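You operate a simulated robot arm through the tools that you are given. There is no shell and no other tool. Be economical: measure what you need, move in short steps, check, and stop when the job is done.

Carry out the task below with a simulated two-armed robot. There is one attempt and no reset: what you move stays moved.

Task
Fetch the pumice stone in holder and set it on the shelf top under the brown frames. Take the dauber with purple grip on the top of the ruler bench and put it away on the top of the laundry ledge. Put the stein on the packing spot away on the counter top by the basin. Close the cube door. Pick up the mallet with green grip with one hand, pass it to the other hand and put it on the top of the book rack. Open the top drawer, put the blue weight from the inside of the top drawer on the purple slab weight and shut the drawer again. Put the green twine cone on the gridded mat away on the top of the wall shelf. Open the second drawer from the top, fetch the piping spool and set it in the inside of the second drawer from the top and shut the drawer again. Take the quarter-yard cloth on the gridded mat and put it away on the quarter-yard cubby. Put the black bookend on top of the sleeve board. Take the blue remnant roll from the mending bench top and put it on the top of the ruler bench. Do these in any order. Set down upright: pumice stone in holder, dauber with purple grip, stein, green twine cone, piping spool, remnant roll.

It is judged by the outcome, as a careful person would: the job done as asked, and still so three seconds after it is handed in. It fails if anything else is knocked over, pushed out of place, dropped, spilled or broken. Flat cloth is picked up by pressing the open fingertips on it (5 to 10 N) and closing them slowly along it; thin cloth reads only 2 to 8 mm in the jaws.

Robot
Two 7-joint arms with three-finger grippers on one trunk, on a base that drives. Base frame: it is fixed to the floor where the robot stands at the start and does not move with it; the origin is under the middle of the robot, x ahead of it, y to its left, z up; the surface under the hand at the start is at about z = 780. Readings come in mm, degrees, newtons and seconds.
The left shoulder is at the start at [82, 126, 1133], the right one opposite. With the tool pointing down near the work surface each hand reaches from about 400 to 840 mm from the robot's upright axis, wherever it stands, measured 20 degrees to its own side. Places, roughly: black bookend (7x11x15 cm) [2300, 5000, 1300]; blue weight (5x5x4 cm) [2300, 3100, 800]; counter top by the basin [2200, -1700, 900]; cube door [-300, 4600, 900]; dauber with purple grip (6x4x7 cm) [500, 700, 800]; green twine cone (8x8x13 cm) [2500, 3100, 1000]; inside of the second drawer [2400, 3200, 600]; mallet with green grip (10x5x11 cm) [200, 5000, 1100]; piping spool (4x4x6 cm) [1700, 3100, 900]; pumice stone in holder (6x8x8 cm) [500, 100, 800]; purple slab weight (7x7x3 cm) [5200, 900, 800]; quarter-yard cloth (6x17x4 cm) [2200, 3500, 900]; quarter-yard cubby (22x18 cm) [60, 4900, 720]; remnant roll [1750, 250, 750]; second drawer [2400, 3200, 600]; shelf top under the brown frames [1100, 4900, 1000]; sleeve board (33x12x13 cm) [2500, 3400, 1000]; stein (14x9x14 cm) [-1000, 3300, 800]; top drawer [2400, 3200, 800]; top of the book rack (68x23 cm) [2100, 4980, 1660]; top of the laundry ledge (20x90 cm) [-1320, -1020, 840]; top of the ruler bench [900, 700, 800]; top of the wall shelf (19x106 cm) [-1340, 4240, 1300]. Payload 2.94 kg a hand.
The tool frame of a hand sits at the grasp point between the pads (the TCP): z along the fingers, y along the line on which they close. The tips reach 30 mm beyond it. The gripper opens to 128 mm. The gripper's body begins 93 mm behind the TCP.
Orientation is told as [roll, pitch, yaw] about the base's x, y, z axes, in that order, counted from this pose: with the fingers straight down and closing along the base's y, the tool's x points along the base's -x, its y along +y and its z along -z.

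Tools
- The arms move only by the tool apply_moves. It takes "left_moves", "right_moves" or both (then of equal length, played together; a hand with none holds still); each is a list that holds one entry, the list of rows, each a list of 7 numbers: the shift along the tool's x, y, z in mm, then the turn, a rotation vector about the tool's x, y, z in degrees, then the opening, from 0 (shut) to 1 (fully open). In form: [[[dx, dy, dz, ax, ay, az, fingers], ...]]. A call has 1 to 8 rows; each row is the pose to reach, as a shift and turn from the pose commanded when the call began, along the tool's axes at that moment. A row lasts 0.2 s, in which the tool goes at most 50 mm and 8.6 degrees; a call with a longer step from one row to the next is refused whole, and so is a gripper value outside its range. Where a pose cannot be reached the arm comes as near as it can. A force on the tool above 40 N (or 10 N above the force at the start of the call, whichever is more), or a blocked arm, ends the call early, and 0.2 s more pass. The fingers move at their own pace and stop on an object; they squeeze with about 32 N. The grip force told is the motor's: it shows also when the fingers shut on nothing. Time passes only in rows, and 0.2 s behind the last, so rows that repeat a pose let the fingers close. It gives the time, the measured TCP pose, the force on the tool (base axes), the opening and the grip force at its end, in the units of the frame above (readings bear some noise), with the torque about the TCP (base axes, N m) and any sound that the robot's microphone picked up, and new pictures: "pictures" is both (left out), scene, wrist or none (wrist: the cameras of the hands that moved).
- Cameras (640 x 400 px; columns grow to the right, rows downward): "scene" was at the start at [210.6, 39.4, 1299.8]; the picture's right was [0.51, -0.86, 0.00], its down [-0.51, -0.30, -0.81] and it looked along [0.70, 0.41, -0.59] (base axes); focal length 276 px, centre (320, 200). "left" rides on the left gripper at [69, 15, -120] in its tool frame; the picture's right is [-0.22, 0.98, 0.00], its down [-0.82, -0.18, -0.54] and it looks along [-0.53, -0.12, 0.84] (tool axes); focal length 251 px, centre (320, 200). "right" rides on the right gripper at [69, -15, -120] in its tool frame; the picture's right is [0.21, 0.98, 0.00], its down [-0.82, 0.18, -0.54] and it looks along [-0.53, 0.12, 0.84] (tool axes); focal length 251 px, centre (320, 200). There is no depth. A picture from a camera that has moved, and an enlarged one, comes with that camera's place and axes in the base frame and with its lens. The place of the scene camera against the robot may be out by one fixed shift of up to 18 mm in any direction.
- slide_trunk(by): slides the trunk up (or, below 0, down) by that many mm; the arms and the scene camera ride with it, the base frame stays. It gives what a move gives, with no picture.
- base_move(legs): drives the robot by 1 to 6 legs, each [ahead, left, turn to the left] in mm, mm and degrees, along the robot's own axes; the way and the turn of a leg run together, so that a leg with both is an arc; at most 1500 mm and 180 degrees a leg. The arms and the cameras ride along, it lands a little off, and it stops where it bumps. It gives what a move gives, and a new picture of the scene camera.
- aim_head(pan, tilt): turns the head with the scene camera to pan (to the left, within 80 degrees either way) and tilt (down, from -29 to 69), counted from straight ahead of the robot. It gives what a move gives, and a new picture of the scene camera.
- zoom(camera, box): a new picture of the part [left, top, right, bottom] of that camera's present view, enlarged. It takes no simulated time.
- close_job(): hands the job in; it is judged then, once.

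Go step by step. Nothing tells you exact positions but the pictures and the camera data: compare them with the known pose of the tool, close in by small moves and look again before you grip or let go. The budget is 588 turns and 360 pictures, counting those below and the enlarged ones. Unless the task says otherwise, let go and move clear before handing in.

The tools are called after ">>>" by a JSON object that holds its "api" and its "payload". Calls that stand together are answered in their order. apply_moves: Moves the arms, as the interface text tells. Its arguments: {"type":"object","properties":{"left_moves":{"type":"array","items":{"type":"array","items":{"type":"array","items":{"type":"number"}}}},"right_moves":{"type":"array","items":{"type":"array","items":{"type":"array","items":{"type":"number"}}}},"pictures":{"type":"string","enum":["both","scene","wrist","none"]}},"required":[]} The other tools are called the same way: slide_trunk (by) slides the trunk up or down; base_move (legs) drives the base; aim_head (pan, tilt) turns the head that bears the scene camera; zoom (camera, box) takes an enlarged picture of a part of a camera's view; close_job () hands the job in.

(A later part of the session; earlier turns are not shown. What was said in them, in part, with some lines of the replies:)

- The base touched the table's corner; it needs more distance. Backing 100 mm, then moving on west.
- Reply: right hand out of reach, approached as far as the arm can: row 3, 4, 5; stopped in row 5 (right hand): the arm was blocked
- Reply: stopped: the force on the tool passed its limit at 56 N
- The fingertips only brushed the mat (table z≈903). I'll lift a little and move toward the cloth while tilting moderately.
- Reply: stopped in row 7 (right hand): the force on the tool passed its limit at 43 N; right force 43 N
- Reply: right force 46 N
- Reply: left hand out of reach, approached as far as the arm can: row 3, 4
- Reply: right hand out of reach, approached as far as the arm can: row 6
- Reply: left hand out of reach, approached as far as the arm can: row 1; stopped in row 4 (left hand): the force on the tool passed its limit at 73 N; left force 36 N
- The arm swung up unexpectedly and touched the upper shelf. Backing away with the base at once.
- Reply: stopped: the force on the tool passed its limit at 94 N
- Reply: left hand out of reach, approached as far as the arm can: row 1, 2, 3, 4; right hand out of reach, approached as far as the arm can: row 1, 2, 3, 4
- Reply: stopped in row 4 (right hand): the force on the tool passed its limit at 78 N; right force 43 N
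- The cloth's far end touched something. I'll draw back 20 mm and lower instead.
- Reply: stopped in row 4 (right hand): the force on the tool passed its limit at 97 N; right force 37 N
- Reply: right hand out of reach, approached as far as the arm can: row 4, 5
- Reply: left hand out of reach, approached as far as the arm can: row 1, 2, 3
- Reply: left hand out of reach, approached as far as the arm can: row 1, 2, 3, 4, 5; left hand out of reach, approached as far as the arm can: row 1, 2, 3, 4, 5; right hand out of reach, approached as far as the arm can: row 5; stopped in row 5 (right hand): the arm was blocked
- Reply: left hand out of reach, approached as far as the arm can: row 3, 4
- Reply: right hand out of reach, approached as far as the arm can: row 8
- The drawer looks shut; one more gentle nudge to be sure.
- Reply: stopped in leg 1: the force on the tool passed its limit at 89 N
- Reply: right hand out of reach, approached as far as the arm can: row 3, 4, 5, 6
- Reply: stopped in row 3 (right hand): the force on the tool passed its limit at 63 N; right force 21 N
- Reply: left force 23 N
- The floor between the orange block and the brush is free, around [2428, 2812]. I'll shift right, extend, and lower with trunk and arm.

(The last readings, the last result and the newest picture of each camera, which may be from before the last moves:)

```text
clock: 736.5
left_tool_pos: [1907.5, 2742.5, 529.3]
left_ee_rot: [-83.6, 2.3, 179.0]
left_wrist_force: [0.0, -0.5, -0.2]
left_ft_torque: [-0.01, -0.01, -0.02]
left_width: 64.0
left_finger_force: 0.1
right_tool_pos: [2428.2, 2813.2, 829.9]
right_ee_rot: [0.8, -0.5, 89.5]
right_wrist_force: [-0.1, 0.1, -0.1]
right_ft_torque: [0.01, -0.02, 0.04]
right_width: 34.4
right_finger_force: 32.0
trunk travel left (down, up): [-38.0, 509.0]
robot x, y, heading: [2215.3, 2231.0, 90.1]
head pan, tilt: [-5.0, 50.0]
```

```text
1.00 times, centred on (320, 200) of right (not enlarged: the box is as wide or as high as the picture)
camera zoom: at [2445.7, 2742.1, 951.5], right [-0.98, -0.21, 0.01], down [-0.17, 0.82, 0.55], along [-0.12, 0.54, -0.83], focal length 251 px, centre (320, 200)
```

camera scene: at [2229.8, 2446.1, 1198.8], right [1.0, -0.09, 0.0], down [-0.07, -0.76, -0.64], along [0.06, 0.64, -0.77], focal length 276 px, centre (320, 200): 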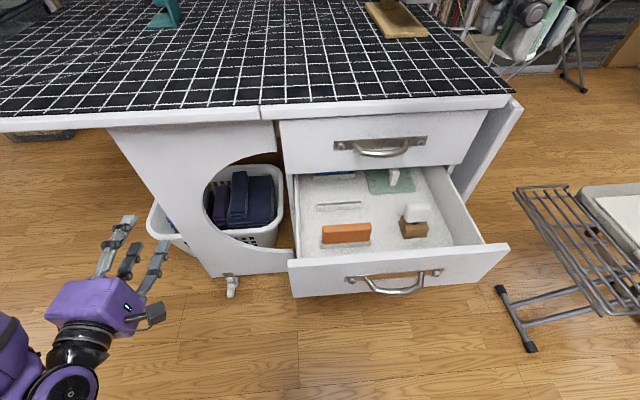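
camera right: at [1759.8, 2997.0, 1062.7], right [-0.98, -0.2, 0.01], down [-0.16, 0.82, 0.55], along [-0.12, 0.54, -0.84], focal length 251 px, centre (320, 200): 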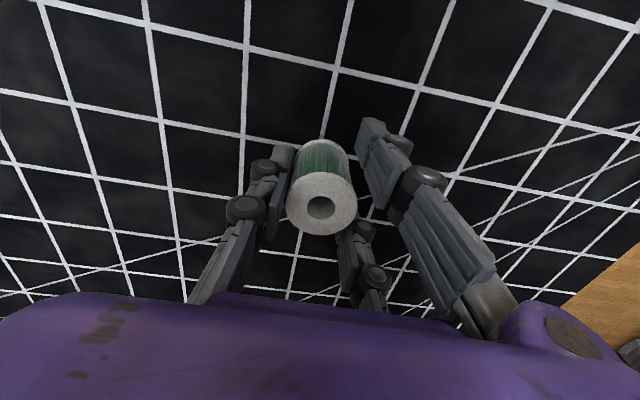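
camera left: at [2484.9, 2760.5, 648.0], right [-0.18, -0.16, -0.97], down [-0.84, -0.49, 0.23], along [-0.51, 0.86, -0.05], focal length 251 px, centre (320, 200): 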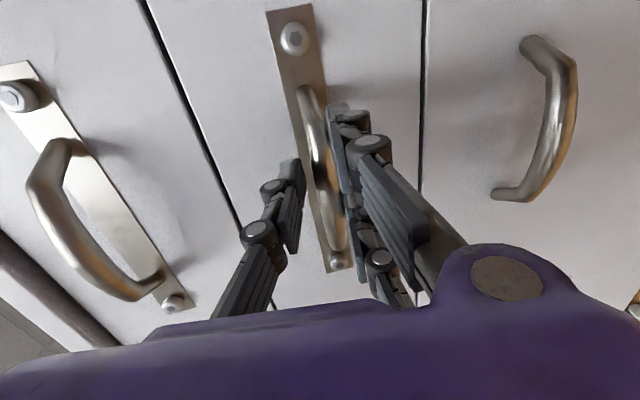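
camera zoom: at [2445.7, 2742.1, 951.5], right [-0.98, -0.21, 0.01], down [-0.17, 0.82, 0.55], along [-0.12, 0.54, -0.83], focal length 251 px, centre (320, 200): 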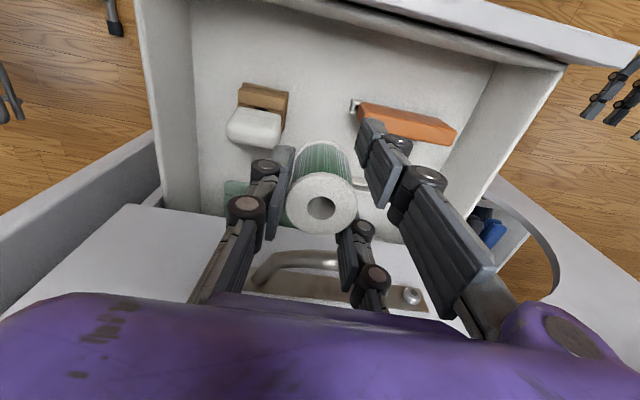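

Clear landing spot below the spool. Lowering into the drawer.

>>> {"api": "apply_moves", "payload": {"right_moves": [[[0, 0, 40, 0, 0, 0, 0.1], [0, 0, 80, 0, 0, 0, 0.1], [0, 0, 120, 0, 0, 0, 0.1], [0, 0, 155, 0, 0, 0, 0.1], [0, 0, 180, 0, 0, 0, 0.1]]], "pictures": "wrist"}}

```text
clock: 737.8
left_tool_pos: [1907.9, 2744.5, 528.2]
left_ee_rot: [-83.5, 2.3, 179.1]
left_wrist_force: [-0.6, -0.3, -0.2]
left_ft_torque: [0.0, -0.01, -0.04]
left_width: 63.9
left_finger_force: 0.0
right_tool_pos: [2424.3, 2813.8, 651.2]
right_ee_rot: [0.9, -0.5, 89.5]
right_wrist_force: [-0.1, 0.3, -0.9]
right_ft_torque: [0.01, -0.02, 0.0]
right_width: 34.4
right_finger_force: 31.7
trunk travel left (down, up): [-38.0, 509.0]
robot x, y, heading: [2211.6, 2228.8, 90.1]
head pan, tilt: [-5.0, 50.0]
camera right: at [2441.4, 2743.3, 771.5], right [-0.98, -0.21, 0.01], down [-0.17, 0.82, 0.55], along [-0.12, 0.54, -0.84], focal length 251 px, centre (320, 200)
```

right: 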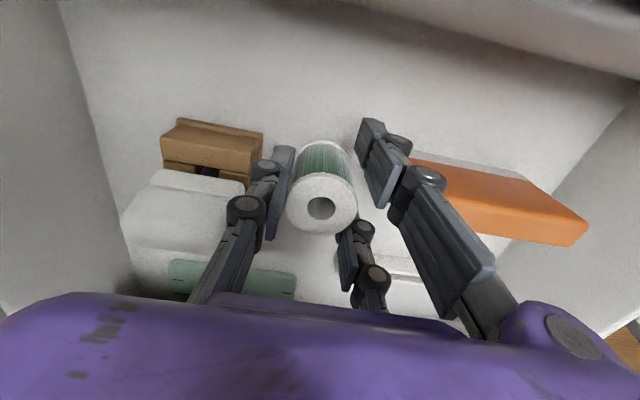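

>>> {"api": "apply_moves", "payload": {"right_moves": [[[0, 0, 10, 0, 0, 0, 0.1], [0, 0, 18, 0, 0, 0, 0.1], [0, 0, 24, 0, 0, 0, 0.1], [0, 0, 29, 0, 0, 0, 0.1], [0, 0, 33, 0, 0, 0, 0.1], [0, 0, 37, 0, 0, 0, 0.1], [0, 0, 41, 0, 0, 0, 0.1], [0, 0, 45, 0, 0, 0, 0.1]]], "pictures": "none"}}

```text
clock: 739.5
left_tool_pos: [1907.0, 2743.7, 528.6]
left_ee_rot: [-83.7, 2.3, 178.9]
left_wrist_force: [-0.2, -1.6, 0.5]
left_ft_torque: [-0.01, 0.02, 0.0]
left_width: 64.2
left_finger_force: 0.0
right_tool_pos: [2424.0, 2814.5, 608.8]
right_ee_rot: [0.9, -0.7, 89.5]
right_wrist_force: [2.4, 2.9, 17.0]
right_ft_torque: [0.15, -0.26, 0.03]
right_width: 34.4
right_finger_force: 32.0
trunk travel left (down, up): [-38.0, 509.0]
robot x, y, heading: [2211.2, 2233.5, 89.9]
head pan, tilt: [-5.0, 50.0]
```

Contact at z 609. Opening a little and rising.

>>> {"api": "apply_moves", "payload": {"right_moves": [[[0, 0, -4, 0, 0, 0, 0.15], [0, 0, -4, 0, 0, 0, 0.3], [0, 0, -4, 0, 0, 0, 0.4], [0, 0, -4, 0, 0, 0, 0.4], [0, 0, -40, 0, 0, 0, 0.4], [0, 0, -85, 0, 0, 0, 0.4], [0, 0, -130, 0, 0, 0, 0.4], [0, 0, -175, 0, 0, 0, 0.4]]], "pictures": "wrist"}}

```text
clock: 741.4
left_tool_pos: [1908.6, 2743.6, 529.0]
left_ee_rot: [-83.6, 2.3, 178.9]
left_wrist_force: [0.0, -0.3, -0.5]
left_ft_torque: [0.02, -0.01, -0.01]
left_width: 64.4
left_finger_force: 0.1
right_tool_pos: [2427.0, 2814.4, 777.1]
right_ee_rot: [0.8, -0.4, 89.4]
right_wrist_force: [0.3, -0.3, -0.1]
right_ft_torque: [0.0, 0.0, 0.02]
right_width: 51.2
right_finger_force: 0.2
trunk travel left (down, up): [-38.0, 509.0]
robot x, y, heading: [2208.2, 2231.5, 90.0]
head pan, tilt: [-5.0, 50.0]
camera right: at [2444.7, 2744.6, 898.3], right [-0.98, -0.21, 0.01], down [-0.17, 0.82, 0.55], along [-0.12, 0.54, -0.84], focal length 251 px, centre (320, 200)
```

right: 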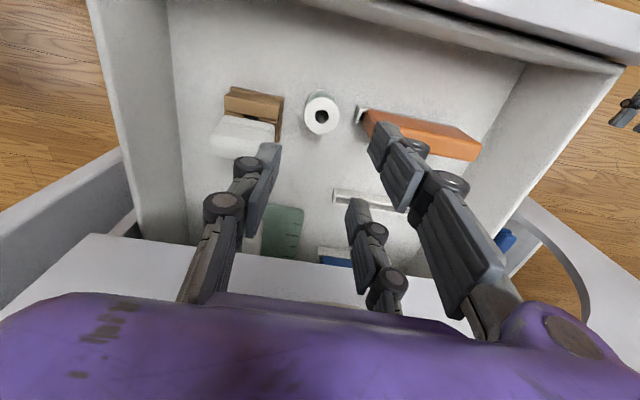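

The spool stands upright in the drawer. Raising the right hand, then positioning the closed left hand to push the drawer shut gently.

>>> {"api": "apply_moves", "payload": {"right_moves": [[[0, 0, -45, 0, 0, 0, 0.4], [0, 0, -90, 0, 0, 0, 0.4], [20, 0, -130, 0, 0, 0, 0.4], [40, 0, -170, 0, 0, 0, 0.4], [60, 0, -205, 0, 0, 0, 0.4]]], "left_moves": [[[0, 0, 0, 0, 0, 0, 0.3], [0, 0, 0, 0, 0, 0, 0.1], [0, 0, 0, 0, 0, 0, 0], [0, 0, 0, 0, 0, 0, 0], [0, 0, 0, 0, 0, 0, 0]]], "pictures": "none"}}

>>> {"api": "base_move", "payload": {"legs": [[-250, 0, 0]]}}

>>> {"api": "slide_trunk", "payload": {"by": 143}}

>>> {"api": "base_move", "payload": {"legs": [[0, -507, 0]]}}

>>> {"api": "zoom", "payload": {"camera": "left", "box": [0, 0, 640, 400]}}

```text
clock: 742.5
left_tool_pos: [1906.5, 2744.2, 529.1]
left_ee_rot: [-83.6, 2.4, 179.1]
left_wrist_force: [-0.3, -1.0, -0.4]
left_ft_torque: [-0.02, 0.02, 0.01]
left_width: 0.0
left_finger_force: 3.3
right_tool_pos: [2432.0, 2750.4, 985.4]
right_ee_rot: [0.9, -0.4, 89.6]
right_wrist_force: [0.9, 0.2, -0.3]
right_ft_torque: [-0.03, 0.02, -0.01]
right_width: 51.4
right_finger_force: 0.2
trunk travel left (down, up): [-38.0, 509.0]
robot x, y, heading: [2207.0, 2227.9, 90.1]
head pan, tilt: [-5.0, 50.0]
```

```text
clock: 744.4
left_tool_pos: [1909.1, 2490.9, 529.2]
left_ee_rot: [-83.6, 2.3, 178.9]
left_wrist_force: [-0.2, 0.0, 0.8]
left_ft_torque: [0.04, 0.0, 0.01]
left_width: 0.3
left_finger_force: 2.9
right_tool_pos: [2433.4, 2495.4, 985.4]
right_ee_rot: [0.9, -0.4, 89.3]
right_wrist_force: [0.6, 0.1, -0.6]
right_ft_torque: [0.01, 0.0, -0.01]
right_width: 51.1
right_finger_force: 0.1
trunk travel left (down, up): [-38.0, 509.0]
robot x, y, heading: [2209.4, 1973.9, 89.7]
head pan, tilt: [-5.0, 50.0]
camera scene: at [2230.3, 2273.7, 946.6], right [1.0, -0.09, 0.0], down [-0.07, -0.76, -0.64], along [0.06, 0.64, -0.77], focal length 276 px, centre (320, 200)
```

scene: 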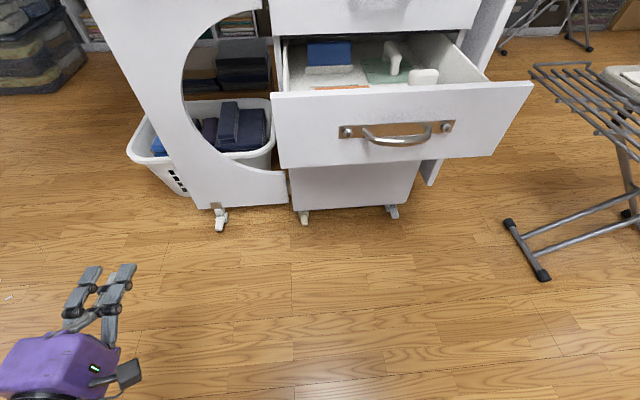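

```text
clock: 746.1
left_tool_pos: [1908.9, 2490.5, 670.9]
left_ee_rot: [-83.5, 2.3, 178.8]
left_wrist_force: [-0.1, 0.2, -0.1]
left_ft_torque: [-0.02, -0.02, 0.0]
left_width: 0.0
left_finger_force: 3.1
right_tool_pos: [2433.8, 2496.2, 1128.0]
right_ee_rot: [1.0, -0.5, 89.3]
right_wrist_force: [0.6, 0.1, 0.2]
right_ft_torque: [0.0, 0.0, 0.0]
right_width: 51.1
right_finger_force: 0.0
trunk travel left (down, up): [-181.0, 366.0]
robot x, y, heading: [2211.9, 1977.7, 89.7]
head pan, tilt: [-5.0, 50.0]
```

```text
clock: 751.1
left_tool_pos: [2427.6, 2489.6, 673.2]
left_ee_rot: [-83.7, 2.3, 178.1]
left_wrist_force: [0.1, 0.1, -0.9]
left_ft_torque: [-0.05, 0.01, 0.01]
left_width: 0.1
left_finger_force: 2.8
right_tool_pos: [2952.9, 2487.7, 1128.3]
right_ee_rot: [0.9, -0.5, 88.6]
right_wrist_force: [-0.2, 0.8, 0.7]
right_ft_torque: [0.03, -0.01, -0.01]
right_width: 51.2
right_finger_force: 0.0
trunk travel left (down, up): [-181.0, 366.0]
robot x, y, heading: [2724.1, 1972.8, 89.1]
head pan, tilt: [-5.0, 50.0]
camera scene: at [2745.7, 2216.5, 1104.4], right [0.99, -0.1, 0.0], down [-0.08, -0.76, -0.64], along [0.07, 0.64, -0.77], focal length 276 px, centre (320, 200)
```

scene: 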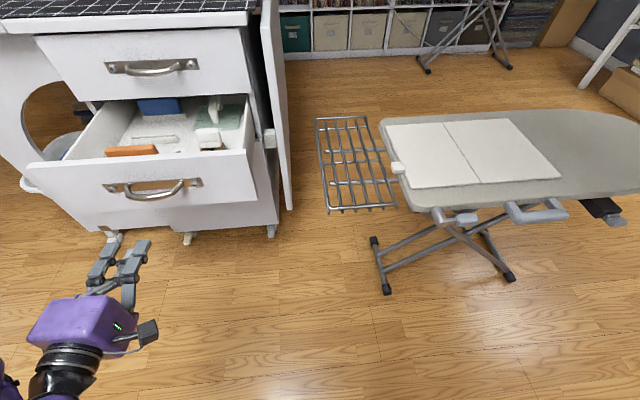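

```text
1.00 times, centred on (320, 200) of left (not enlarged: the box is as wide or as high as the picture)
camera zoom: at [2493.3, 2366.6, 672.0], right [-0.18, -0.1, -0.98], down [-0.85, -0.49, 0.21], along [-0.5, 0.87, 0.0], focal length 251 px, centre (320, 200)
```

zoom: 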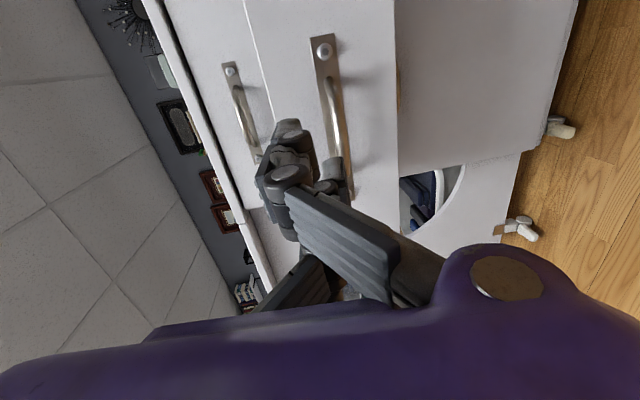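

>>> {"api": "base_move", "payload": {"legs": [[158, 0, 0.7]]}}

>>> {"api": "zoom", "payload": {"camera": "left", "box": [200, 80, 440, 230]}}

```text
clock: 752.5
left_tool_pos: [2423.5, 2644.8, 672.1]
left_ee_rot: [-83.5, 2.3, 178.7]
left_wrist_force: [0.0, 0.6, -0.6]
left_ft_torque: [0.05, -0.01, 0.02]
left_width: 0.1
left_finger_force: 3.3
right_tool_pos: [2949.5, 2649.1, 1127.6]
right_ee_rot: [0.8, -0.4, 89.1]
right_wrist_force: [-0.5, 0.0, -1.0]
right_ft_torque: [-0.03, -0.02, -0.05]
right_width: 51.2
right_finger_force: 0.2
trunk travel left (down, up): [-181.0, 366.0]
robot x, y, heading: [2726.0, 2127.4, 89.7]
head pan, tilt: [-5.0, 50.0]
camera scene: at [2744.8, 2375.2, 1104.2], right [1.0, -0.09, 0.0], down [-0.07, -0.76, -0.64], along [0.06, 0.64, -0.77], focal length 276 px, centre (320, 200)
```

scene: 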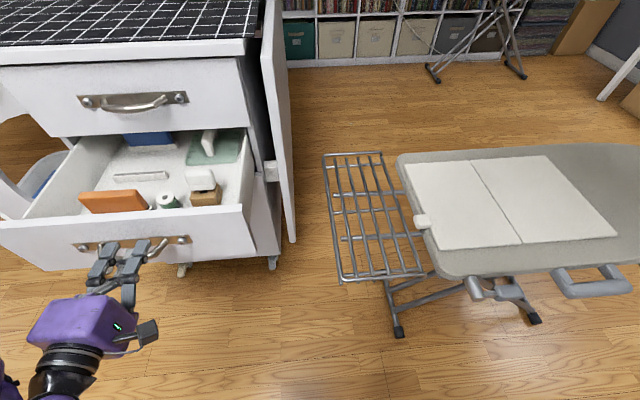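

```text
2.67 times, centred on (320, 155) of left
camera zoom: at [2490.9, 2522.7, 671.7], right [-0.18, -0.11, -0.98], down [-0.84, -0.5, 0.21], along [-0.51, 0.86, 0.0], focal length 670 px, centre (320, 320)
```

zoom: 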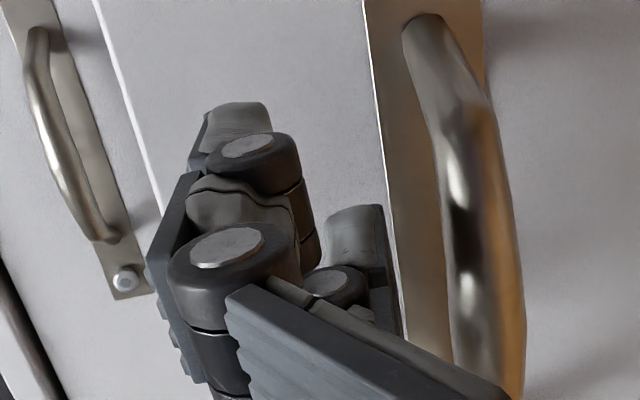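

Fingertips are just at the drawer face, above its handle. Pushing smoothly shut.

>>> {"api": "base_move", "payload": {"legs": [[130, 0, 0]]}}

>>> {"api": "base_move", "payload": {"legs": [[128, 0, 0]]}}

>>> {"api": "base_move", "payload": {"legs": [[14, 0, 0]]}}

```text
clock: 753.8
left_tool_pos: [2423.3, 2772.8, 671.6]
left_ee_rot: [-83.5, 2.3, 178.8]
left_wrist_force: [-0.4, 0.0, 0.3]
left_ft_torque: [0.07, 0.02, -0.01]
left_width: 0.0
left_finger_force: 3.1
right_tool_pos: [2948.7, 2778.0, 1127.1]
right_ee_rot: [0.9, -0.4, 89.3]
right_wrist_force: [-0.2, 1.0, 0.0]
right_ft_torque: [-0.07, 0.03, 0.02]
right_width: 51.3
right_finger_force: 0.0
trunk travel left (down, up): [-181.0, 366.0]
robot x, y, heading: [2724.5, 2259.3, 89.8]
head pan, tilt: [-5.0, 50.0]
camera scene: at [2744.9, 2503.7, 1104.2], right [1.0, -0.09, 0.0], down [-0.07, -0.76, -0.64], along [0.06, 0.64, -0.77], focal length 276 px, centre (320, 200)
```

scene: 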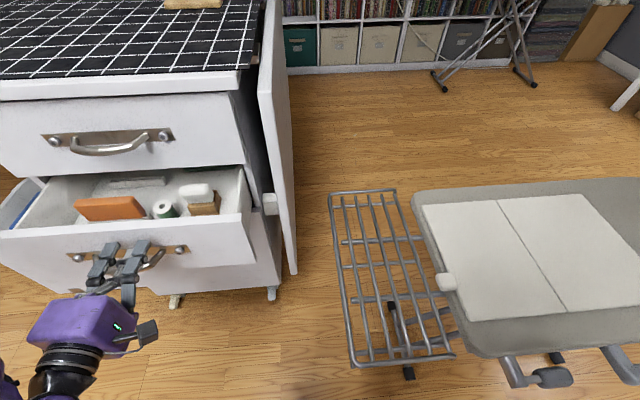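

```text
clock: 755.0
left_tool_pos: [2425.5, 2897.6, 671.4]
left_ee_rot: [-83.5, 2.2, 178.7]
left_wrist_force: [0.1, -0.3, -0.1]
left_ft_torque: [0.0, 0.01, -0.02]
left_width: 0.0
left_finger_force: 3.3
right_tool_pos: [2949.4, 2903.6, 1128.1]
right_ee_rot: [0.8, -0.4, 89.3]
right_wrist_force: [0.6, 0.4, -1.0]
right_ft_torque: [-0.05, 0.01, -0.01]
right_width: 51.0
right_finger_force: 0.1
trunk travel left (down, up): [-181.0, 366.0]
robot x, y, heading: [2723.1, 2383.1, 89.7]
head pan, tilt: [-5.0, 50.0]
camera scene: at [2745.8, 2630.0, 1104.2], right [1.0, -0.09, 0.0], down [-0.07, -0.76, -0.64], along [0.06, 0.64, -0.77], focal length 276 px, centre (320, 200)
```

scene: 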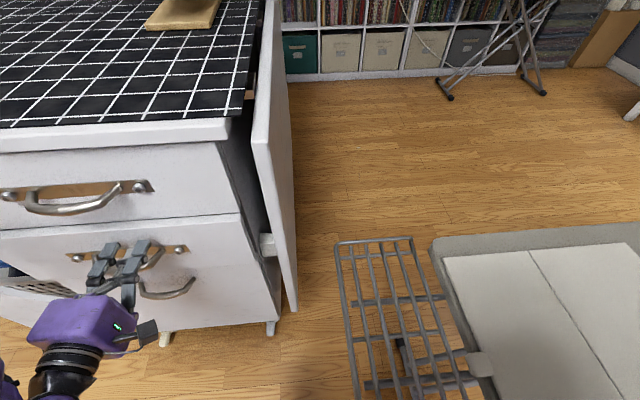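

```text
clock: 755.8
left_tool_pos: [2425.6, 2912.9, 672.8]
left_ee_rot: [-83.6, 2.2, 178.7]
left_wrist_force: [-0.2, 0.5, 0.1]
left_ft_torque: [-0.01, -0.03, 0.01]
left_width: 0.0
left_finger_force: 2.9
right_tool_pos: [2950.3, 2917.6, 1128.8]
right_ee_rot: [0.9, -0.4, 89.3]
right_wrist_force: [-0.1, -0.6, -0.4]
right_ft_torque: [-0.01, 0.01, 0.0]
right_width: 51.2
right_finger_force: 0.1
trunk travel left (down, up): [-181.0, 366.0]
robot x, y, heading: [2724.6, 2395.3, 89.8]
head pan, tilt: [-5.0, 50.0]
camera scene: at [2746.0, 2643.2, 1104.4], right [1.0, -0.09, 0.0], down [-0.07, -0.76, -0.64], along [0.06, 0.64, -0.77], focal length 276 px, centre (320, 200)
```

scene: 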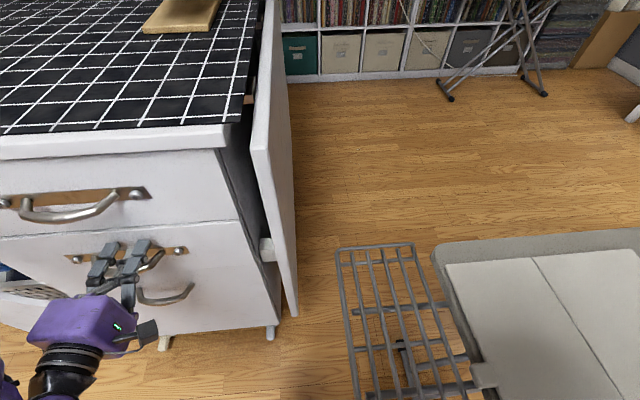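

>>> {"api": "base_move", "payload": {"legs": [[10, 0, 0]]}}

>>> {"api": "zoom", "payload": {"camera": "scene", "box": [0, 130, 300, 350]}}

```text
clock: 756.5
left_tool_pos: [2425.6, 2920.7, 673.1]
left_ee_rot: [-83.6, 2.3, 178.6]
left_wrist_force: [0.7, -12.3, -0.1]
left_ft_torque: [0.12, -0.1, 0.43]
left_width: 0.0
left_finger_force: 3.1
right_tool_pos: [2950.6, 2925.9, 1128.2]
right_ee_rot: [0.9, -0.5, 89.2]
right_wrist_force: [-0.2, -0.4, -0.2]
right_ft_torque: [0.0, 0.03, 0.03]
right_width: 51.1
right_finger_force: 0.0
trunk travel left (down, up): [-181.0, 366.0]
robot x, y, heading: [2727.6, 2404.9, 89.9]
head pan, tilt: [-5.0, 50.0]
camera scene: at [2746.1, 2652.1, 1104.6], right [1.0, -0.09, 0.0], down [-0.07, -0.76, -0.64], along [0.06, 0.64, -0.77], focal length 276 px, centre (320, 200)
```

scene: 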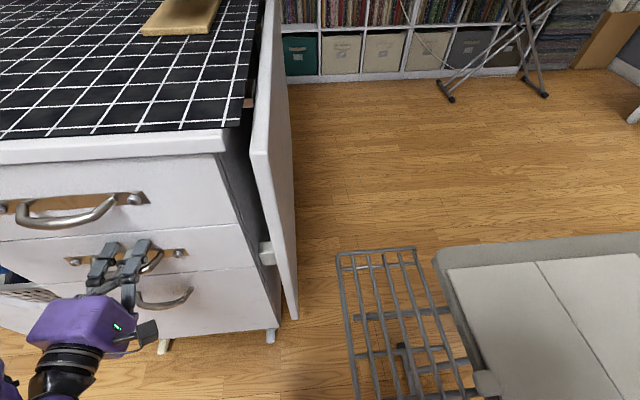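

```text
1.82 times, centred on (150, 240) of scene
camera zoom: at [2746.1, 2652.1, 1104.6], right [1.0, -0.09, 0.0], down [-0.07, -0.76, -0.64], along [0.06, 0.64, -0.77], focal length 502 px, centre (629, 127)
```

zoom: 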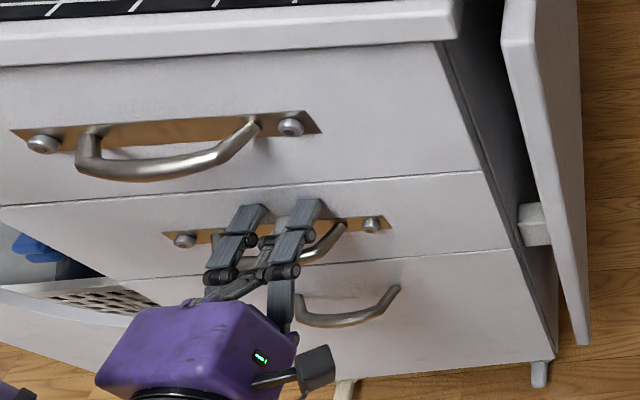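

The second drawer is shut too. Last item: the stein. I must be sparing with pictures now. Driving to the west table in one go.

>>> {"api": "base_move", "payload": {"legs": [[-350, 0, 0], [0, 1500, 0], [0, 1380, 0], [0, 0, 90], [0, -1055, 0]]}}

```text
clock: 796.2
left_tool_pos: [-626.5, 2855.1, 672.5]
left_ee_rot: [-83.5, 2.3, -93.0]
left_wrist_force: [0.1, 0.4, -0.5]
left_ft_torque: [0.02, 0.03, 0.0]
left_width: 0.0
left_finger_force: 3.0
right_tool_pos: [-616.7, 3380.9, 1128.5]
right_ee_rot: [0.9, -0.5, 177.5]
right_wrist_force: [-0.4, -0.9, 0.3]
right_ft_torque: [-0.01, -0.01, 0.01]
right_width: 51.0
right_finger_force: 0.1
trunk travel left (down, up): [-181.0, 366.0]
robot x, y, heading: [-103.0, 3144.4, 177.8]
head pan, tilt: [-5.0, 50.0]
camera scene: at [-342.5, 3153.0, 1104.4], right [0.12, 0.99, 0.0], down [0.76, -0.09, -0.64], along [-0.64, 0.08, -0.77], focal length 276 px, centre (320, 200)
```

scene: 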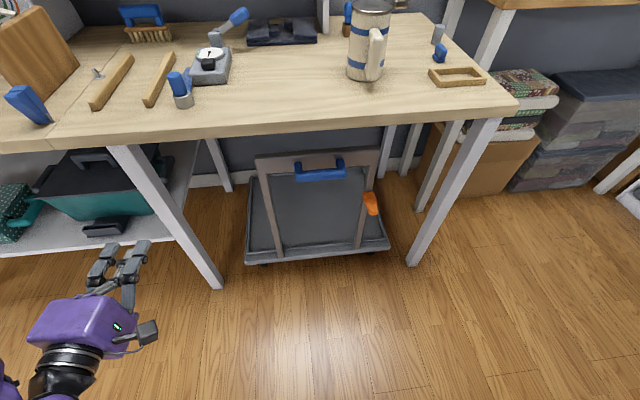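

The stein is clear to see: centre about [-1008, 3342], handle toward me, so the right hand's present orientation suits. I'll raise the trunk and the left hand, then drive in.

>>> {"api": "slide_trunk", "payload": {"by": 120}}

>>> {"api": "apply_moves", "payload": {"left_moves": [[[0, -45, 0, 0, 0, 0, 0], [0, -90, 0, 0, 0, 0, 0], [0, -135, 0, 0, 0, 0, 0], [0, -180, 0, 0, 0, 0, 0], [0, -225, 0, 0, 0, 0, 0], [0, -270, 0, 0, 0, 0, 0], [0, -315, 0, 0, 0, 0, 0], [0, -360, 0, 0, 0, 0, 0]]], "right_moves": [[[0, 0, 0, 0, 0, 0, 0.6], [0, 0, 0, 0, 0, 0, 0.8], [0, 0, 0, 0, 0, 0, 1], [0, 0, 0, 0, 0, 0, 1], [0, 0, 0, 0, 0, 0, 1], [0, 0, 0, 0, 0, 0, 1], [0, 0, 0, 0, 0, 0, 1], [0, 0, 0, 0, 0, 0, 1]]], "pictures": "none"}}

```text
clock: 797.7
left_tool_pos: [-627.2, 2856.1, 792.4]
left_ee_rot: [-83.5, 2.3, -93.0]
left_wrist_force: [-0.2, 0.2, 0.8]
left_ft_torque: [-0.01, 0.05, 0.02]
left_width: 0.1
left_finger_force: 3.6
right_tool_pos: [-616.7, 3381.0, 1248.5]
right_ee_rot: [1.0, -0.4, 177.5]
right_wrist_force: [1.1, 0.0, -0.5]
right_ft_torque: [-0.02, 0.0, 0.01]
right_width: 51.2
right_finger_force: 0.0
trunk travel left (down, up): [-301.0, 246.0]
robot x, y, heading: [-103.0, 3145.2, 178.2]
head pan, tilt: [-5.0, 50.0]
```

```text
clock: 799.5
left_tool_pos: [-654.8, 2808.8, 1074.4]
left_ee_rot: [-85.3, 2.3, -93.8]
left_wrist_force: [-1.1, -0.6, 0.3]
left_ft_torque: [-0.01, 0.0, 0.01]
left_width: 0.3
left_finger_force: 3.4
left hand out of reach, approached as far as the arm can: row 4, 5, 6, 7, 8
right_tool_pos: [-616.1, 3380.2, 1248.4]
right_ee_rot: [1.0, -0.5, 177.5]
right_wrist_force: [-0.5, 0.2, -0.1]
right_ft_torque: [-0.03, 0.03, 0.02]
right_width: 127.8
right_finger_force: 0.1
trunk travel left (down, up): [-301.0, 246.0]
robot x, y, heading: [-107.7, 3143.0, 178.1]
head pan, tilt: [-5.0, 50.0]
```

>>> {"api": "base_move", "payload": {"legs": [[386, 50, 0]]}}

>>> {"api": "apply_moves", "payload": {"right_moves": [[[0, 0, 45, 0, 0, 0, 1], [0, 0, 90, 0, 0, 0, 1], [0, 0, 135, 0, 0, 0, 1], [0, 0, 180, 0, 0, 0, 1], [0, 0, 220, 0, 0, 0, 1]]], "pictures": "wrist"}}

```text
clock: 802.0
left_tool_pos: [-1046.4, 2772.3, 1073.4]
left_ee_rot: [-85.2, 2.3, -94.0]
left_wrist_force: [0.2, 0.2, 0.0]
left_ft_torque: [0.01, 0.04, -0.03]
left_width: 0.1
left_finger_force: 2.7
right_tool_pos: [-1006.8, 3345.6, 1248.5]
right_ee_rot: [1.0, -0.5, 177.5]
right_wrist_force: [0.6, 0.3, 0.2]
right_ft_torque: [-0.01, -0.01, 0.01]
right_width: 128.0
right_finger_force: 0.1
trunk travel left (down, up): [-301.0, 246.0]
robot x, y, heading: [-494.6, 3105.2, 177.9]
head pan, tilt: [-5.0, 50.0]
camera scene: at [-695.4, 3115.4, 1231.6], right [0.12, 0.99, 0.0], down [0.76, -0.09, -0.64], along [-0.64, 0.08, -0.77], focal length 276 px, centre (320, 200)
```

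scene: 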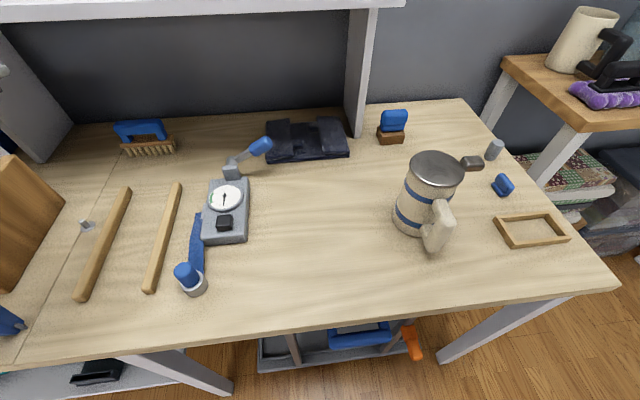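

```text
clock: 803.2
left_tool_pos: [-1046.7, 2771.8, 1074.5]
left_ee_rot: [-85.3, 2.5, -93.9]
left_wrist_force: [-0.6, -0.3, 0.6]
left_ft_torque: [0.02, 0.02, 0.01]
left_width: 0.0
left_finger_force: 3.3
right_tool_pos: [-1009.0, 3340.6, 1028.2]
right_ee_rot: [1.0, -0.5, 177.4]
right_wrist_force: [0.7, -0.6, -0.7]
right_ft_torque: [0.0, -0.03, 0.02]
right_width: 127.8
right_finger_force: 0.1
trunk travel left (down, up): [-301.0, 246.0]
robot x, y, heading: [-495.8, 3103.2, 177.9]
head pan, tilt: [-5.0, 50.0]
camera right: at [-937.0, 3355.7, 1148.4], right [0.17, -0.99, 0.01], down [-0.82, -0.14, 0.55], along [-0.54, -0.11, -0.83], focal length 251 px, centre (320, 200)
```

right: 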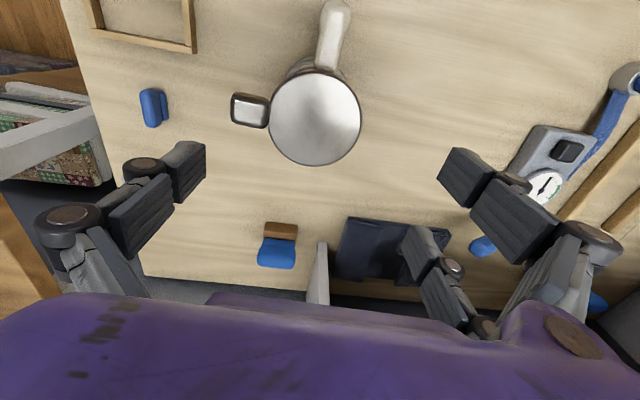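

The lid's thumb lever sticks out to +y and the handle to +x, so I'll rotate the gripper 42° so that one finger goes between them and the pair goes on the far side.

>>> {"api": "apply_moves", "payload": {"right_moves": [[[2, -1, 0, 0, 0, 8.5, 1], [4, -2, 0, 0, 0, 17, 1], [6, -3, 0, 0, 0, 25.5, 1], [8, -4, 0, 0, 0, 34, 1], [10, -5, 0, 0, 0, 42.5, 1], [10, -5, 30, 0, 0, 42.5, 1]]], "pictures": "wrist"}}

```text
clock: 804.6
left_tool_pos: [-1046.5, 2773.0, 1074.5]
left_ee_rot: [-85.3, 2.4, -94.0]
left_wrist_force: [0.5, 0.0, 0.1]
left_ft_torque: [-0.03, 0.01, -0.01]
left_width: 0.1
left_finger_force: 2.9
right_tool_pos: [-999.3, 3346.4, 998.9]
right_ee_rot: [1.0, 0.3, 134.7]
right_wrist_force: [0.8, -0.4, -0.5]
right_ft_torque: [0.0, -0.05, 0.01]
right_width: 127.8
right_finger_force: 0.0
trunk travel left (down, up): [-301.0, 246.0]
robot x, y, heading: [-498.9, 3109.4, 178.1]
head pan, tilt: [-5.0, 50.0]
camera right: at [-937.4, 3309.9, 1119.1], right [-0.54, -0.84, 0.02], down [-0.7, 0.46, 0.54], along [-0.46, 0.28, -0.84], focal length 251 px, centre (320, 200)
```

right: 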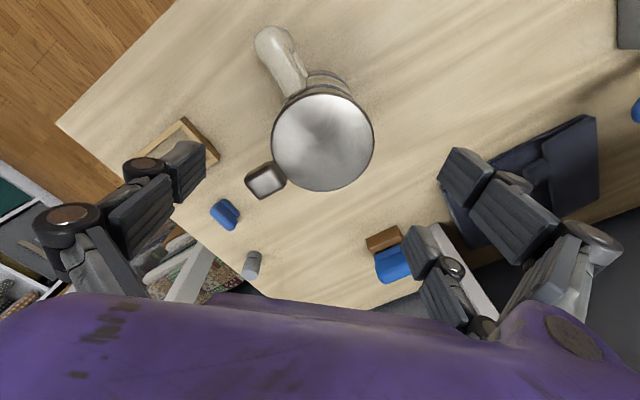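

Aligned on the lid's centre. Rotating a further 6° away from the lever, lowering and closing.

>>> {"api": "apply_moves", "payload": {"right_moves": [[[-1, 3, 20, 0, 0, 6.5, 1], [-1, 3, 60, 0, 0, 6.5, 1], [-1, 3, 100, 0, 0, 6.5, 1], [-1, 3, 127, 0, 0, 6.5, 1], [-1, 3, 127, 0, 0, 6.5, 0.85], [-1, 3, 127, 0, 0, 6.5, 0.7], [-1, 3, 127, 0, 0, 6.5, 0.5], [-1, 3, 127, 0, 0, 6.5, 0.5]]], "pictures": "wrist"}}

```text
clock: 806.4
left_tool_pos: [-1045.7, 2772.2, 1074.5]
left_ee_rot: [-85.2, 2.4, -94.0]
left_wrist_force: [0.1, 0.1, -0.4]
left_ft_torque: [-0.03, 0.01, 0.0]
left_width: 0.0
left_finger_force: 3.0
right_tool_pos: [-1002.0, 3342.4, 870.9]
right_ee_rot: [0.9, 0.3, 128.4]
right_wrist_force: [1.2, 1.7, 0.6]
right_ft_torque: [0.18, -0.2, 0.02]
right_width: 78.1
right_finger_force: 31.9
trunk travel left (down, up): [-301.0, 246.0]
robot x, y, heading: [-494.4, 3107.2, 177.9]
head pan, tilt: [-5.0, 50.0]
camera right: at [-944.9, 3299.8, 992.1], right [-0.63, -0.78, 0.02], down [-0.65, 0.54, 0.54], along [-0.43, 0.33, -0.84], focal length 251 px, centre (320, 200)
```

right: 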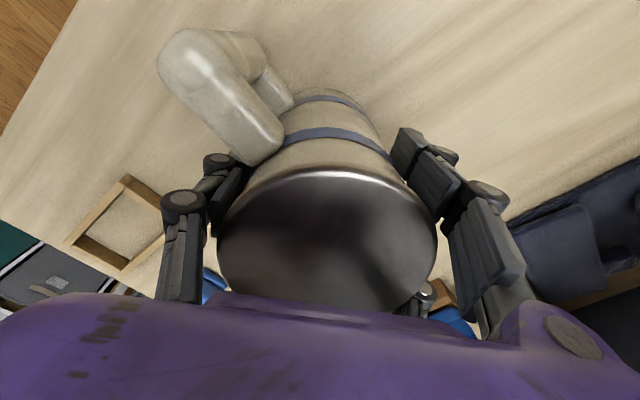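

Gripped firmly at 78 mm. Lifting.

>>> {"api": "apply_moves", "payload": {"right_moves": [[[0, 0, -20, 0, 0, 0, 0.4], [0, 0, -50, 0, 0, 0, 0.4], [0, 0, -95, 0, 0, 0, 0.4], [0, 0, -140, 0, 0, 0, 0.4], [0, 0, -185, 0, 0, 0, 0.4], [0, 0, -225, 0, 0, 0, 0.4]]], "pictures": "none"}}

```text
clock: 807.8
left_tool_pos: [-1046.6, 2772.7, 1073.5]
left_ee_rot: [-85.2, 2.6, -94.0]
left_wrist_force: [0.4, -1.0, 0.1]
left_ft_torque: [-0.02, -0.01, 0.01]
left_width: 0.0
left_finger_force: 2.4
right_tool_pos: [-1001.2, 3345.0, 1097.3]
right_ee_rot: [0.9, 0.2, 128.5]
right_wrist_force: [0.2, -0.4, -5.2]
right_ft_torque: [-0.01, -0.02, 0.0]
right_width: 78.2
right_finger_force: 32.1
trunk travel left (down, up): [-301.0, 246.0]
robot x, y, heading: [-495.8, 3105.7, 177.9]
head pan, tilt: [-5.0, 50.0]
```

The stein is held (about 0.5 kg). Now a long drive to the basin counter.

>>> {"api": "base_move", "payload": {"legs": [[-400, 0, 0], [0, 1500, 2], [0, 1500, 0], [0, 750, 0], [0, 0, 90], [0, 1500, 0]]}}

```text
clock: 859.6
left_tool_pos: [1855.7, -1145.8, 1074.1]
left_ee_rot: [-85.1, 2.4, -1.1]
left_wrist_force: [0.5, 0.1, 0.2]
left_ft_torque: [0.02, 0.01, 0.02]
left_width: 0.0
left_finger_force: 3.0
right_tool_pos: [1279.6, -1130.9, 1097.0]
right_ee_rot: [0.9, 0.5, -138.7]
right_wrist_force: [-1.2, 0.0, -5.2]
right_ft_torque: [0.0, -0.03, 0.03]
right_width: 77.6
right_finger_force: 31.9
trunk travel left (down, up): [-301.0, 246.0]
robot x, y, heading: [1493.0, -609.9, -89.0]
head pan, tilt: [-5.0, 50.0]
camera scene: at [1501.9, -829.7, 1231.6], right [-1.0, 0.07, 0.0], down [0.06, 0.76, -0.64], along [-0.05, -0.64, -0.77], focal length 276 px, centre (320, 200)
```

scene: 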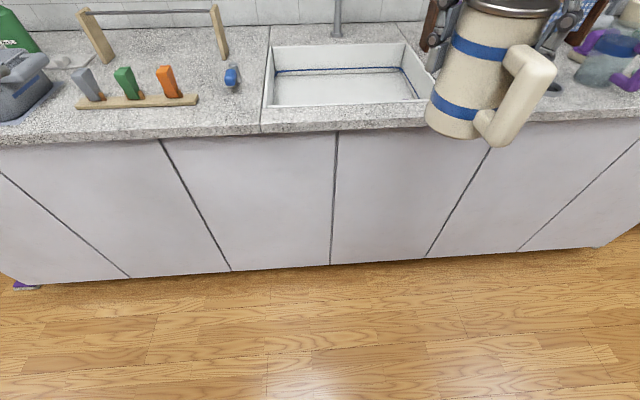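

The basin is ahead; the free front area left of it, about [1690, -1565], is clear. Moving the base so that the stein comes over that spot.

>>> {"api": "base_move", "payload": {"legs": [[0, 410, -1], [335, 0, 0]]}}

```text
clock: 865.5
left_tool_pos: [2255.5, -1488.8, 1074.5]
left_ee_rot: [-85.2, 2.4, -2.1]
left_wrist_force: [0.3, -0.5, 0.9]
left_ft_torque: [-0.01, 0.01, 0.01]
left_width: 0.1
left_finger_force: 2.9
right_tool_pos: [1680.9, -1461.9, 1095.9]
right_ee_rot: [1.0, 0.4, -139.8]
right_wrist_force: [0.0, 0.0, -5.7]
right_ft_torque: [0.0, -0.03, -0.02]
right_width: 77.7
right_finger_force: 32.1
trunk travel left (down, up): [-301.0, 246.0]
robot x, y, heading: [1901.8, -950.2, -90.3]
head pan, tilt: [-5.0, 50.0]
camera scene: at [1908.2, -1164.8, 1231.6], right [-1.0, 0.09, 0.0], down [0.07, 0.76, -0.64], along [-0.06, -0.64, -0.77], focal length 276 px, centre (320, 200)
```

scene: 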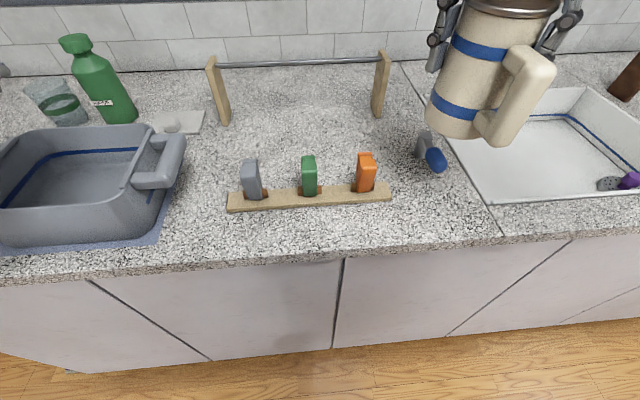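

The counter top is at z≈850. There's a clear spot at about [1655, -1468] between the peg board and the basin seam, almost under the stein. Lowering part-way and checking.

>>> {"api": "apply_moves", "payload": {"right_moves": [[[-12, -6, 20, 0, 0, 0, 0.4], [-24, -12, 50, 0, 0, 0, 0.4], [-24, -12, 90, 0, 0, 0, 0.4], [-24, -12, 115, 0, 0, 0, 0.4]]], "pictures": "scene"}}

```text
clock: 866.6
left_tool_pos: [2254.2, -1485.5, 1075.2]
left_ee_rot: [-85.4, 2.5, -2.2]
left_wrist_force: [-0.5, -1.2, 0.4]
left_ft_torque: [0.02, 0.0, 0.04]
left_width: 0.0
left_finger_force: 2.6
right_tool_pos: [1661.8, -1469.9, 992.2]
right_ee_rot: [1.8, 0.0, -139.6]
right_wrist_force: [-1.1, 14.7, 29.6]
right_ft_torque: [0.9, 0.2, -0.03]
right_width: 79.4
right_finger_force: 32.1
trunk travel left (down, up): [-301.0, 246.0]
robot x, y, heading: [1903.7, -946.6, -90.4]
head pan, tilt: [-5.0, 50.0]
stopped in row 4 (right hand): the force on the tool passed its limit at 57 N (the readings are from after the stop); the commanded pose is now the measured one
camera scene: at [1908.0, -1161.5, 1232.3], right [-1.0, 0.09, 0.0], down [0.07, 0.76, -0.64], along [-0.06, -0.64, -0.76], focal length 276 px, centre (320, 200)
```

scene: 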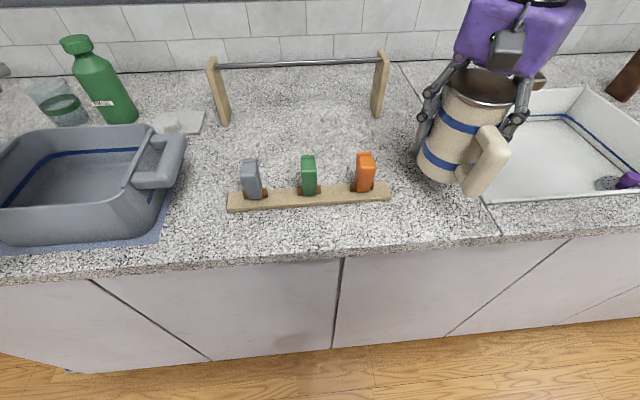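

Contact came early: the surface is at z≈900 and the stein's rear edge met the small blue-handled item. I'll lift, shift 50 mm toward the front and check.

>>> {"api": "apply_moves", "payload": {"right_moves": [[[0, 0, -20, 0, 0, 0, 0.4], [0, 0, -40, 0, 0, 0, 0.4], [23, -13, -40, 0, 0, 0, 0.4], [46, -27, -40, 0, 0, 0, 0.4], [46, -27, -25, 0, 0, 0, 0.4]]], "pictures": "none"}}

>>> {"api": "zoom", "payload": {"camera": "scene", "box": [340, 60, 560, 260]}}

```text
clock: 867.8
left_tool_pos: [2253.7, -1489.6, 1073.9]
left_ee_rot: [-85.3, 2.4, -2.2]
left_wrist_force: [-0.9, -0.3, 0.2]
left_ft_torque: [0.01, -0.01, 0.01]
left_width: 0.0
left_finger_force: 3.0
right_tool_pos: [1677.7, -1421.9, 1010.9]
right_ee_rot: [1.7, 0.0, -139.5]
right_wrist_force: [-0.5, 0.0, -4.6]
right_ft_torque: [-0.01, -0.01, 0.01]
right_width: 79.1
right_finger_force: 32.3
trunk travel left (down, up): [-301.0, 246.0]
robot x, y, heading: [1903.3, -946.4, -90.3]
head pan, tilt: [-5.0, 50.0]
```

```text
2.00 times, centred on (450, 160) of scene
camera zoom: at [1907.8, -1165.4, 1231.4], right [-1.0, 0.09, 0.0], down [0.07, 0.76, -0.64], along [-0.06, -0.64, -0.77], focal length 552 px, centre (60, 280)
```

zoom: 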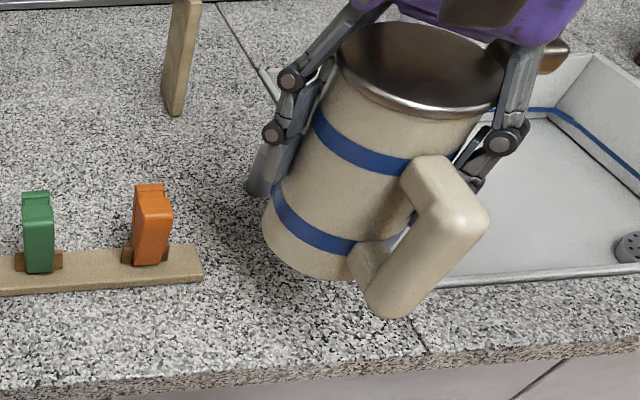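

The spot below is clear of the pegs and the blue item. Lowering gently to contact.

>>> {"api": "apply_moves", "payload": {"right_moves": [[[0, 0, 10, 0, 0, 0, 0.4], [0, 0, 15, 0, 0, 0, 0.4], [0, 0, 19, 0, 0, 0, 0.4], [0, 0, 22, 0, 0, 0, 0.4], [0, 0, 25, 0, 0, 0, 0.4], [0, 0, 28, 0, 0, 0, 0.4]]], "pictures": "none"}}

```text
clock: 869.2
left_tool_pos: [2254.6, -1489.0, 1074.1]
left_ee_rot: [-85.2, 2.4, -2.2]
left_wrist_force: [0.4, 0.6, -0.4]
left_ft_torque: [0.02, -0.04, -0.01]
left_width: 0.0
left_finger_force: 3.0
right_tool_pos: [1677.5, -1420.8, 984.3]
right_ee_rot: [1.7, 0.0, -139.6]
right_wrist_force: [-0.6, -0.7, -5.0]
right_ft_torque: [-0.02, 0.0, -0.01]
right_width: 79.2
right_finger_force: 32.3
trunk travel left (down, up): [-301.0, 246.0]
robot x, y, heading: [1902.5, -945.1, -90.3]
head pan, tilt: [-5.0, 50.0]
```

No contact yet: re-triangulating the two views, the counter is at z≈850 with its front edge at y≈-1372, and the earlier touch was the blue knob at z≈905. I'll recentre to [1683, -1434] and go on down.

>>> {"api": "apply_moves", "payload": {"right_moves": [[[-4, 13, 0, 0, 0, 0, 0.4], [-4, 13, 18, 0, 0, 0, 0.4], [-4, 13, 32, 0, 0, 0, 0.4], [-4, 13, 37, 0, 0, 0, 0.4], [-4, 13, 41, 0, 0, 0, 0.4], [-4, 13, 45, 0, 0, 0, 0.4], [-4, 13, 48, 0, 0, 0, 0.4]]], "pictures": "none"}}

```text
clock: 870.8
left_tool_pos: [2254.5, -1486.4, 1075.6]
left_ee_rot: [-85.4, 2.5, -2.3]
left_wrist_force: [-0.8, 0.2, -0.6]
left_ft_torque: [0.03, -0.04, -0.01]
left_width: 0.0
left_finger_force: 3.3
right_tool_pos: [1683.9, -1435.2, 942.3]
right_ee_rot: [2.0, -0.3, -139.5]
right_wrist_force: [-3.5, 8.3, 20.8]
right_ft_torque: [1.43, 0.63, -0.01]
right_width: 78.1
right_finger_force: 32.0
trunk travel left (down, up): [-301.0, 246.0]
robot x, y, heading: [1902.9, -946.5, -90.4]
head pan, tilt: [-5.0, 50.0]
stopped in row 7 (right hand): the force on the tool passed its limit at 42 N (the readings are from after the stop); the commanded pose is now the measured one
```

Contact exactly where expected. A quick look before releasing.

>>> {"api": "zoom", "payload": {"camera": "scene", "box": [340, 80, 560, 280]}}

```text
2.00 times, centred on (450, 180) of scene
camera zoom: at [1908.0, -1162.5, 1232.0], right [-1.0, 0.09, 0.0], down [0.07, 0.76, -0.64], along [-0.06, -0.64, -0.77], focal length 552 px, centre (60, 240)
```

zoom: 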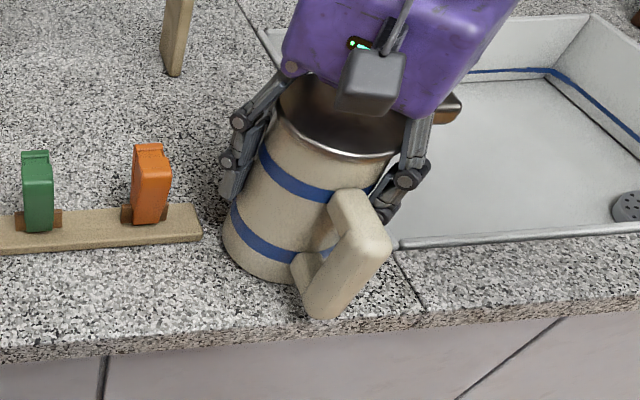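

It's well placed. Opening and lifting straight up.

>>> {"api": "apply_moves", "payload": {"right_moves": [[[0, 0, -2, 0, 0, 0, 0.65], [0, 0, -2, 0, 0, 0, 0.74], [0, 0, -2, 0, 0, 0, 0.8], [0, 0, -2, 0, 0, 0, 0.8], [0, 0, -40, 0, 0, 0, 0.8], [0, 0, -85, 0, 0, 0, 0.8], [0, 0, -130, 0, 0, 0, 0.8], [0, 0, -175, 0, 0, 0, 0.8]]], "pictures": "scene"}}

```text
clock: 872.6
left_tool_pos: [2255.3, -1487.8, 1073.6]
left_ee_rot: [-85.3, 2.5, -2.2]
left_wrist_force: [0.2, 0.8, 0.1]
left_ft_torque: [-0.02, -0.03, -0.05]
left_width: 0.0
left_finger_force: 2.0
right_tool_pos: [1681.4, -1431.4, 1117.7]
right_ee_rot: [1.9, -0.2, -139.5]
right_wrist_force: [0.9, 0.5, 0.2]
right_ft_torque: [-0.03, -0.01, 0.03]
right_width: 102.3
right_finger_force: 0.0
trunk travel left (down, up): [-301.0, 246.0]
robot x, y, heading: [1908.0, -948.7, -90.4]
head pan, tilt: [-5.0, 50.0]
camera scene: at [1908.3, -1163.7, 1231.8], right [-1.0, 0.09, 0.0], down [0.07, 0.76, -0.64], along [-0.06, -0.64, -0.77], focal length 276 px, centre (320, 200)
```

scene: 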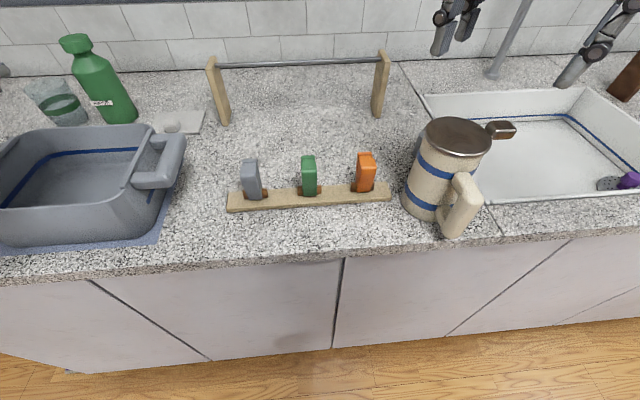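

The stein stands upright on the counter. One check from the right wrist camera that the blue-handled item is still in place.

>>> {"api": "zoom", "payload": {"camera": "right", "box": [0, 0, 640, 400]}}

```text
1.00 times, centred on (320, 200) of right (not enlarged: the box is as wide or as high as the picture)
camera zoom: at [1724.2, -1371.0, 1238.4], right [0.8, -0.6, 0.03], down [-0.52, -0.65, 0.55], along [-0.31, -0.46, -0.83], focal length 251 px, centre (320, 200)
```

zoom: 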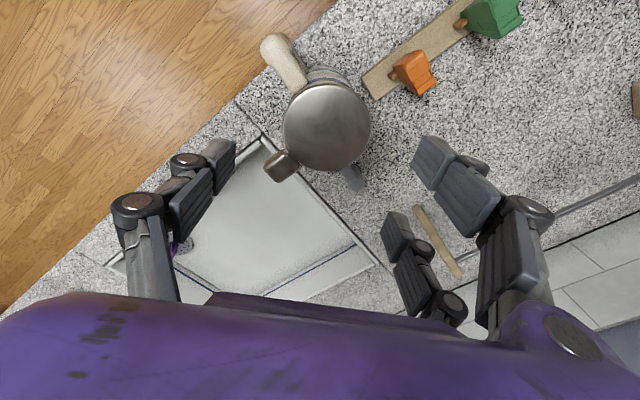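

>>> {"api": "zoom", "payload": {"camera": "scene", "box": [380, 100, 520, 240]}}

```text
2.86 times, centred on (450, 170) of scene
camera zoom: at [1908.3, -1163.7, 1231.8], right [-1.0, 0.09, 0.0], down [0.07, 0.76, -0.64], along [-0.06, -0.64, -0.77], focal length 789 px, centre (-51, 286)
```

zoom: 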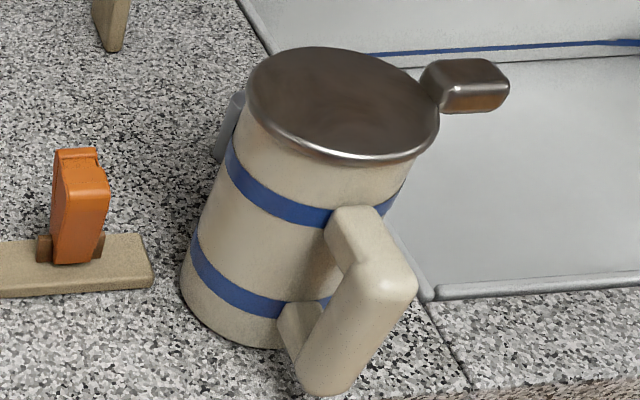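

The item behind the stein is where it was. Backing clear of the counter before handing in.

>>> {"api": "base_move", "payload": {"legs": [[-250, 0, 0]]}}

```text
clock: 874.4
left_tool_pos: [2256.4, -1239.1, 1074.9]
left_ee_rot: [-85.3, 2.3, -2.2]
left_wrist_force: [-0.9, 0.7, 0.3]
left_ft_torque: [0.01, 0.0, 0.02]
left_width: 0.2
left_finger_force: 2.7
right_tool_pos: [1683.7, -1182.6, 1117.2]
right_ee_rot: [2.0, -0.3, -139.4]
right_wrist_force: [-0.3, 0.6, 0.0]
right_ft_torque: [-0.01, 0.01, -0.02]
right_width: 102.4
right_finger_force: 0.1
trunk travel left (down, up): [-301.0, 246.0]
robot x, y, heading: [1903.9, -702.1, -90.1]
head pan, tilt: [-5.0, 50.0]
camera scene: at [1909.4, -915.1, 1231.7], right [-1.0, 0.09, 0.0], down [0.07, 0.76, -0.64], along [-0.06, -0.64, -0.77], focal length 276 px, centre (320, 200)
```

scene: 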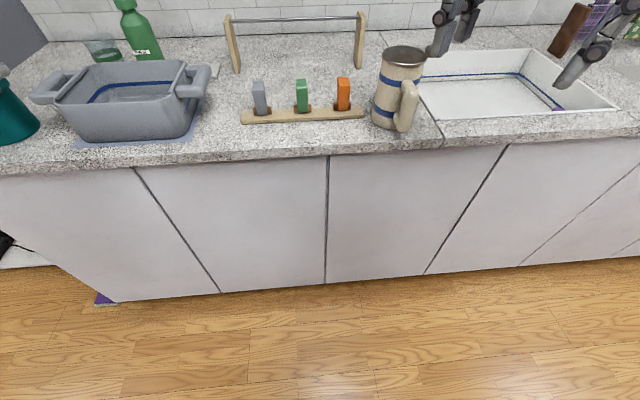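

All eleven jobs look done, both hands are empty and the robot is clear of the counter, so I'm handing in.

>>> {"api": "close_job", "payload": {}}

```text
The job is handed in.
```

I finished all eleven tasks and handed the job in. Each result looked right on camera when I left it. The spool was standing when I last saw it, partway through pushing its drawer shut.

- **Force on other things:** The stein briefly pressed on a small blue-handled item behind it on the basin counter. That item looked unmoved afterwards. I also touched the upper wall shelf and bumped the base lightly a few times. I saw nothing knocked over or pushed out of place.
- **Weight position:** The blue weight sits about 1 cm off-centre on the purple slab. It looked stable.
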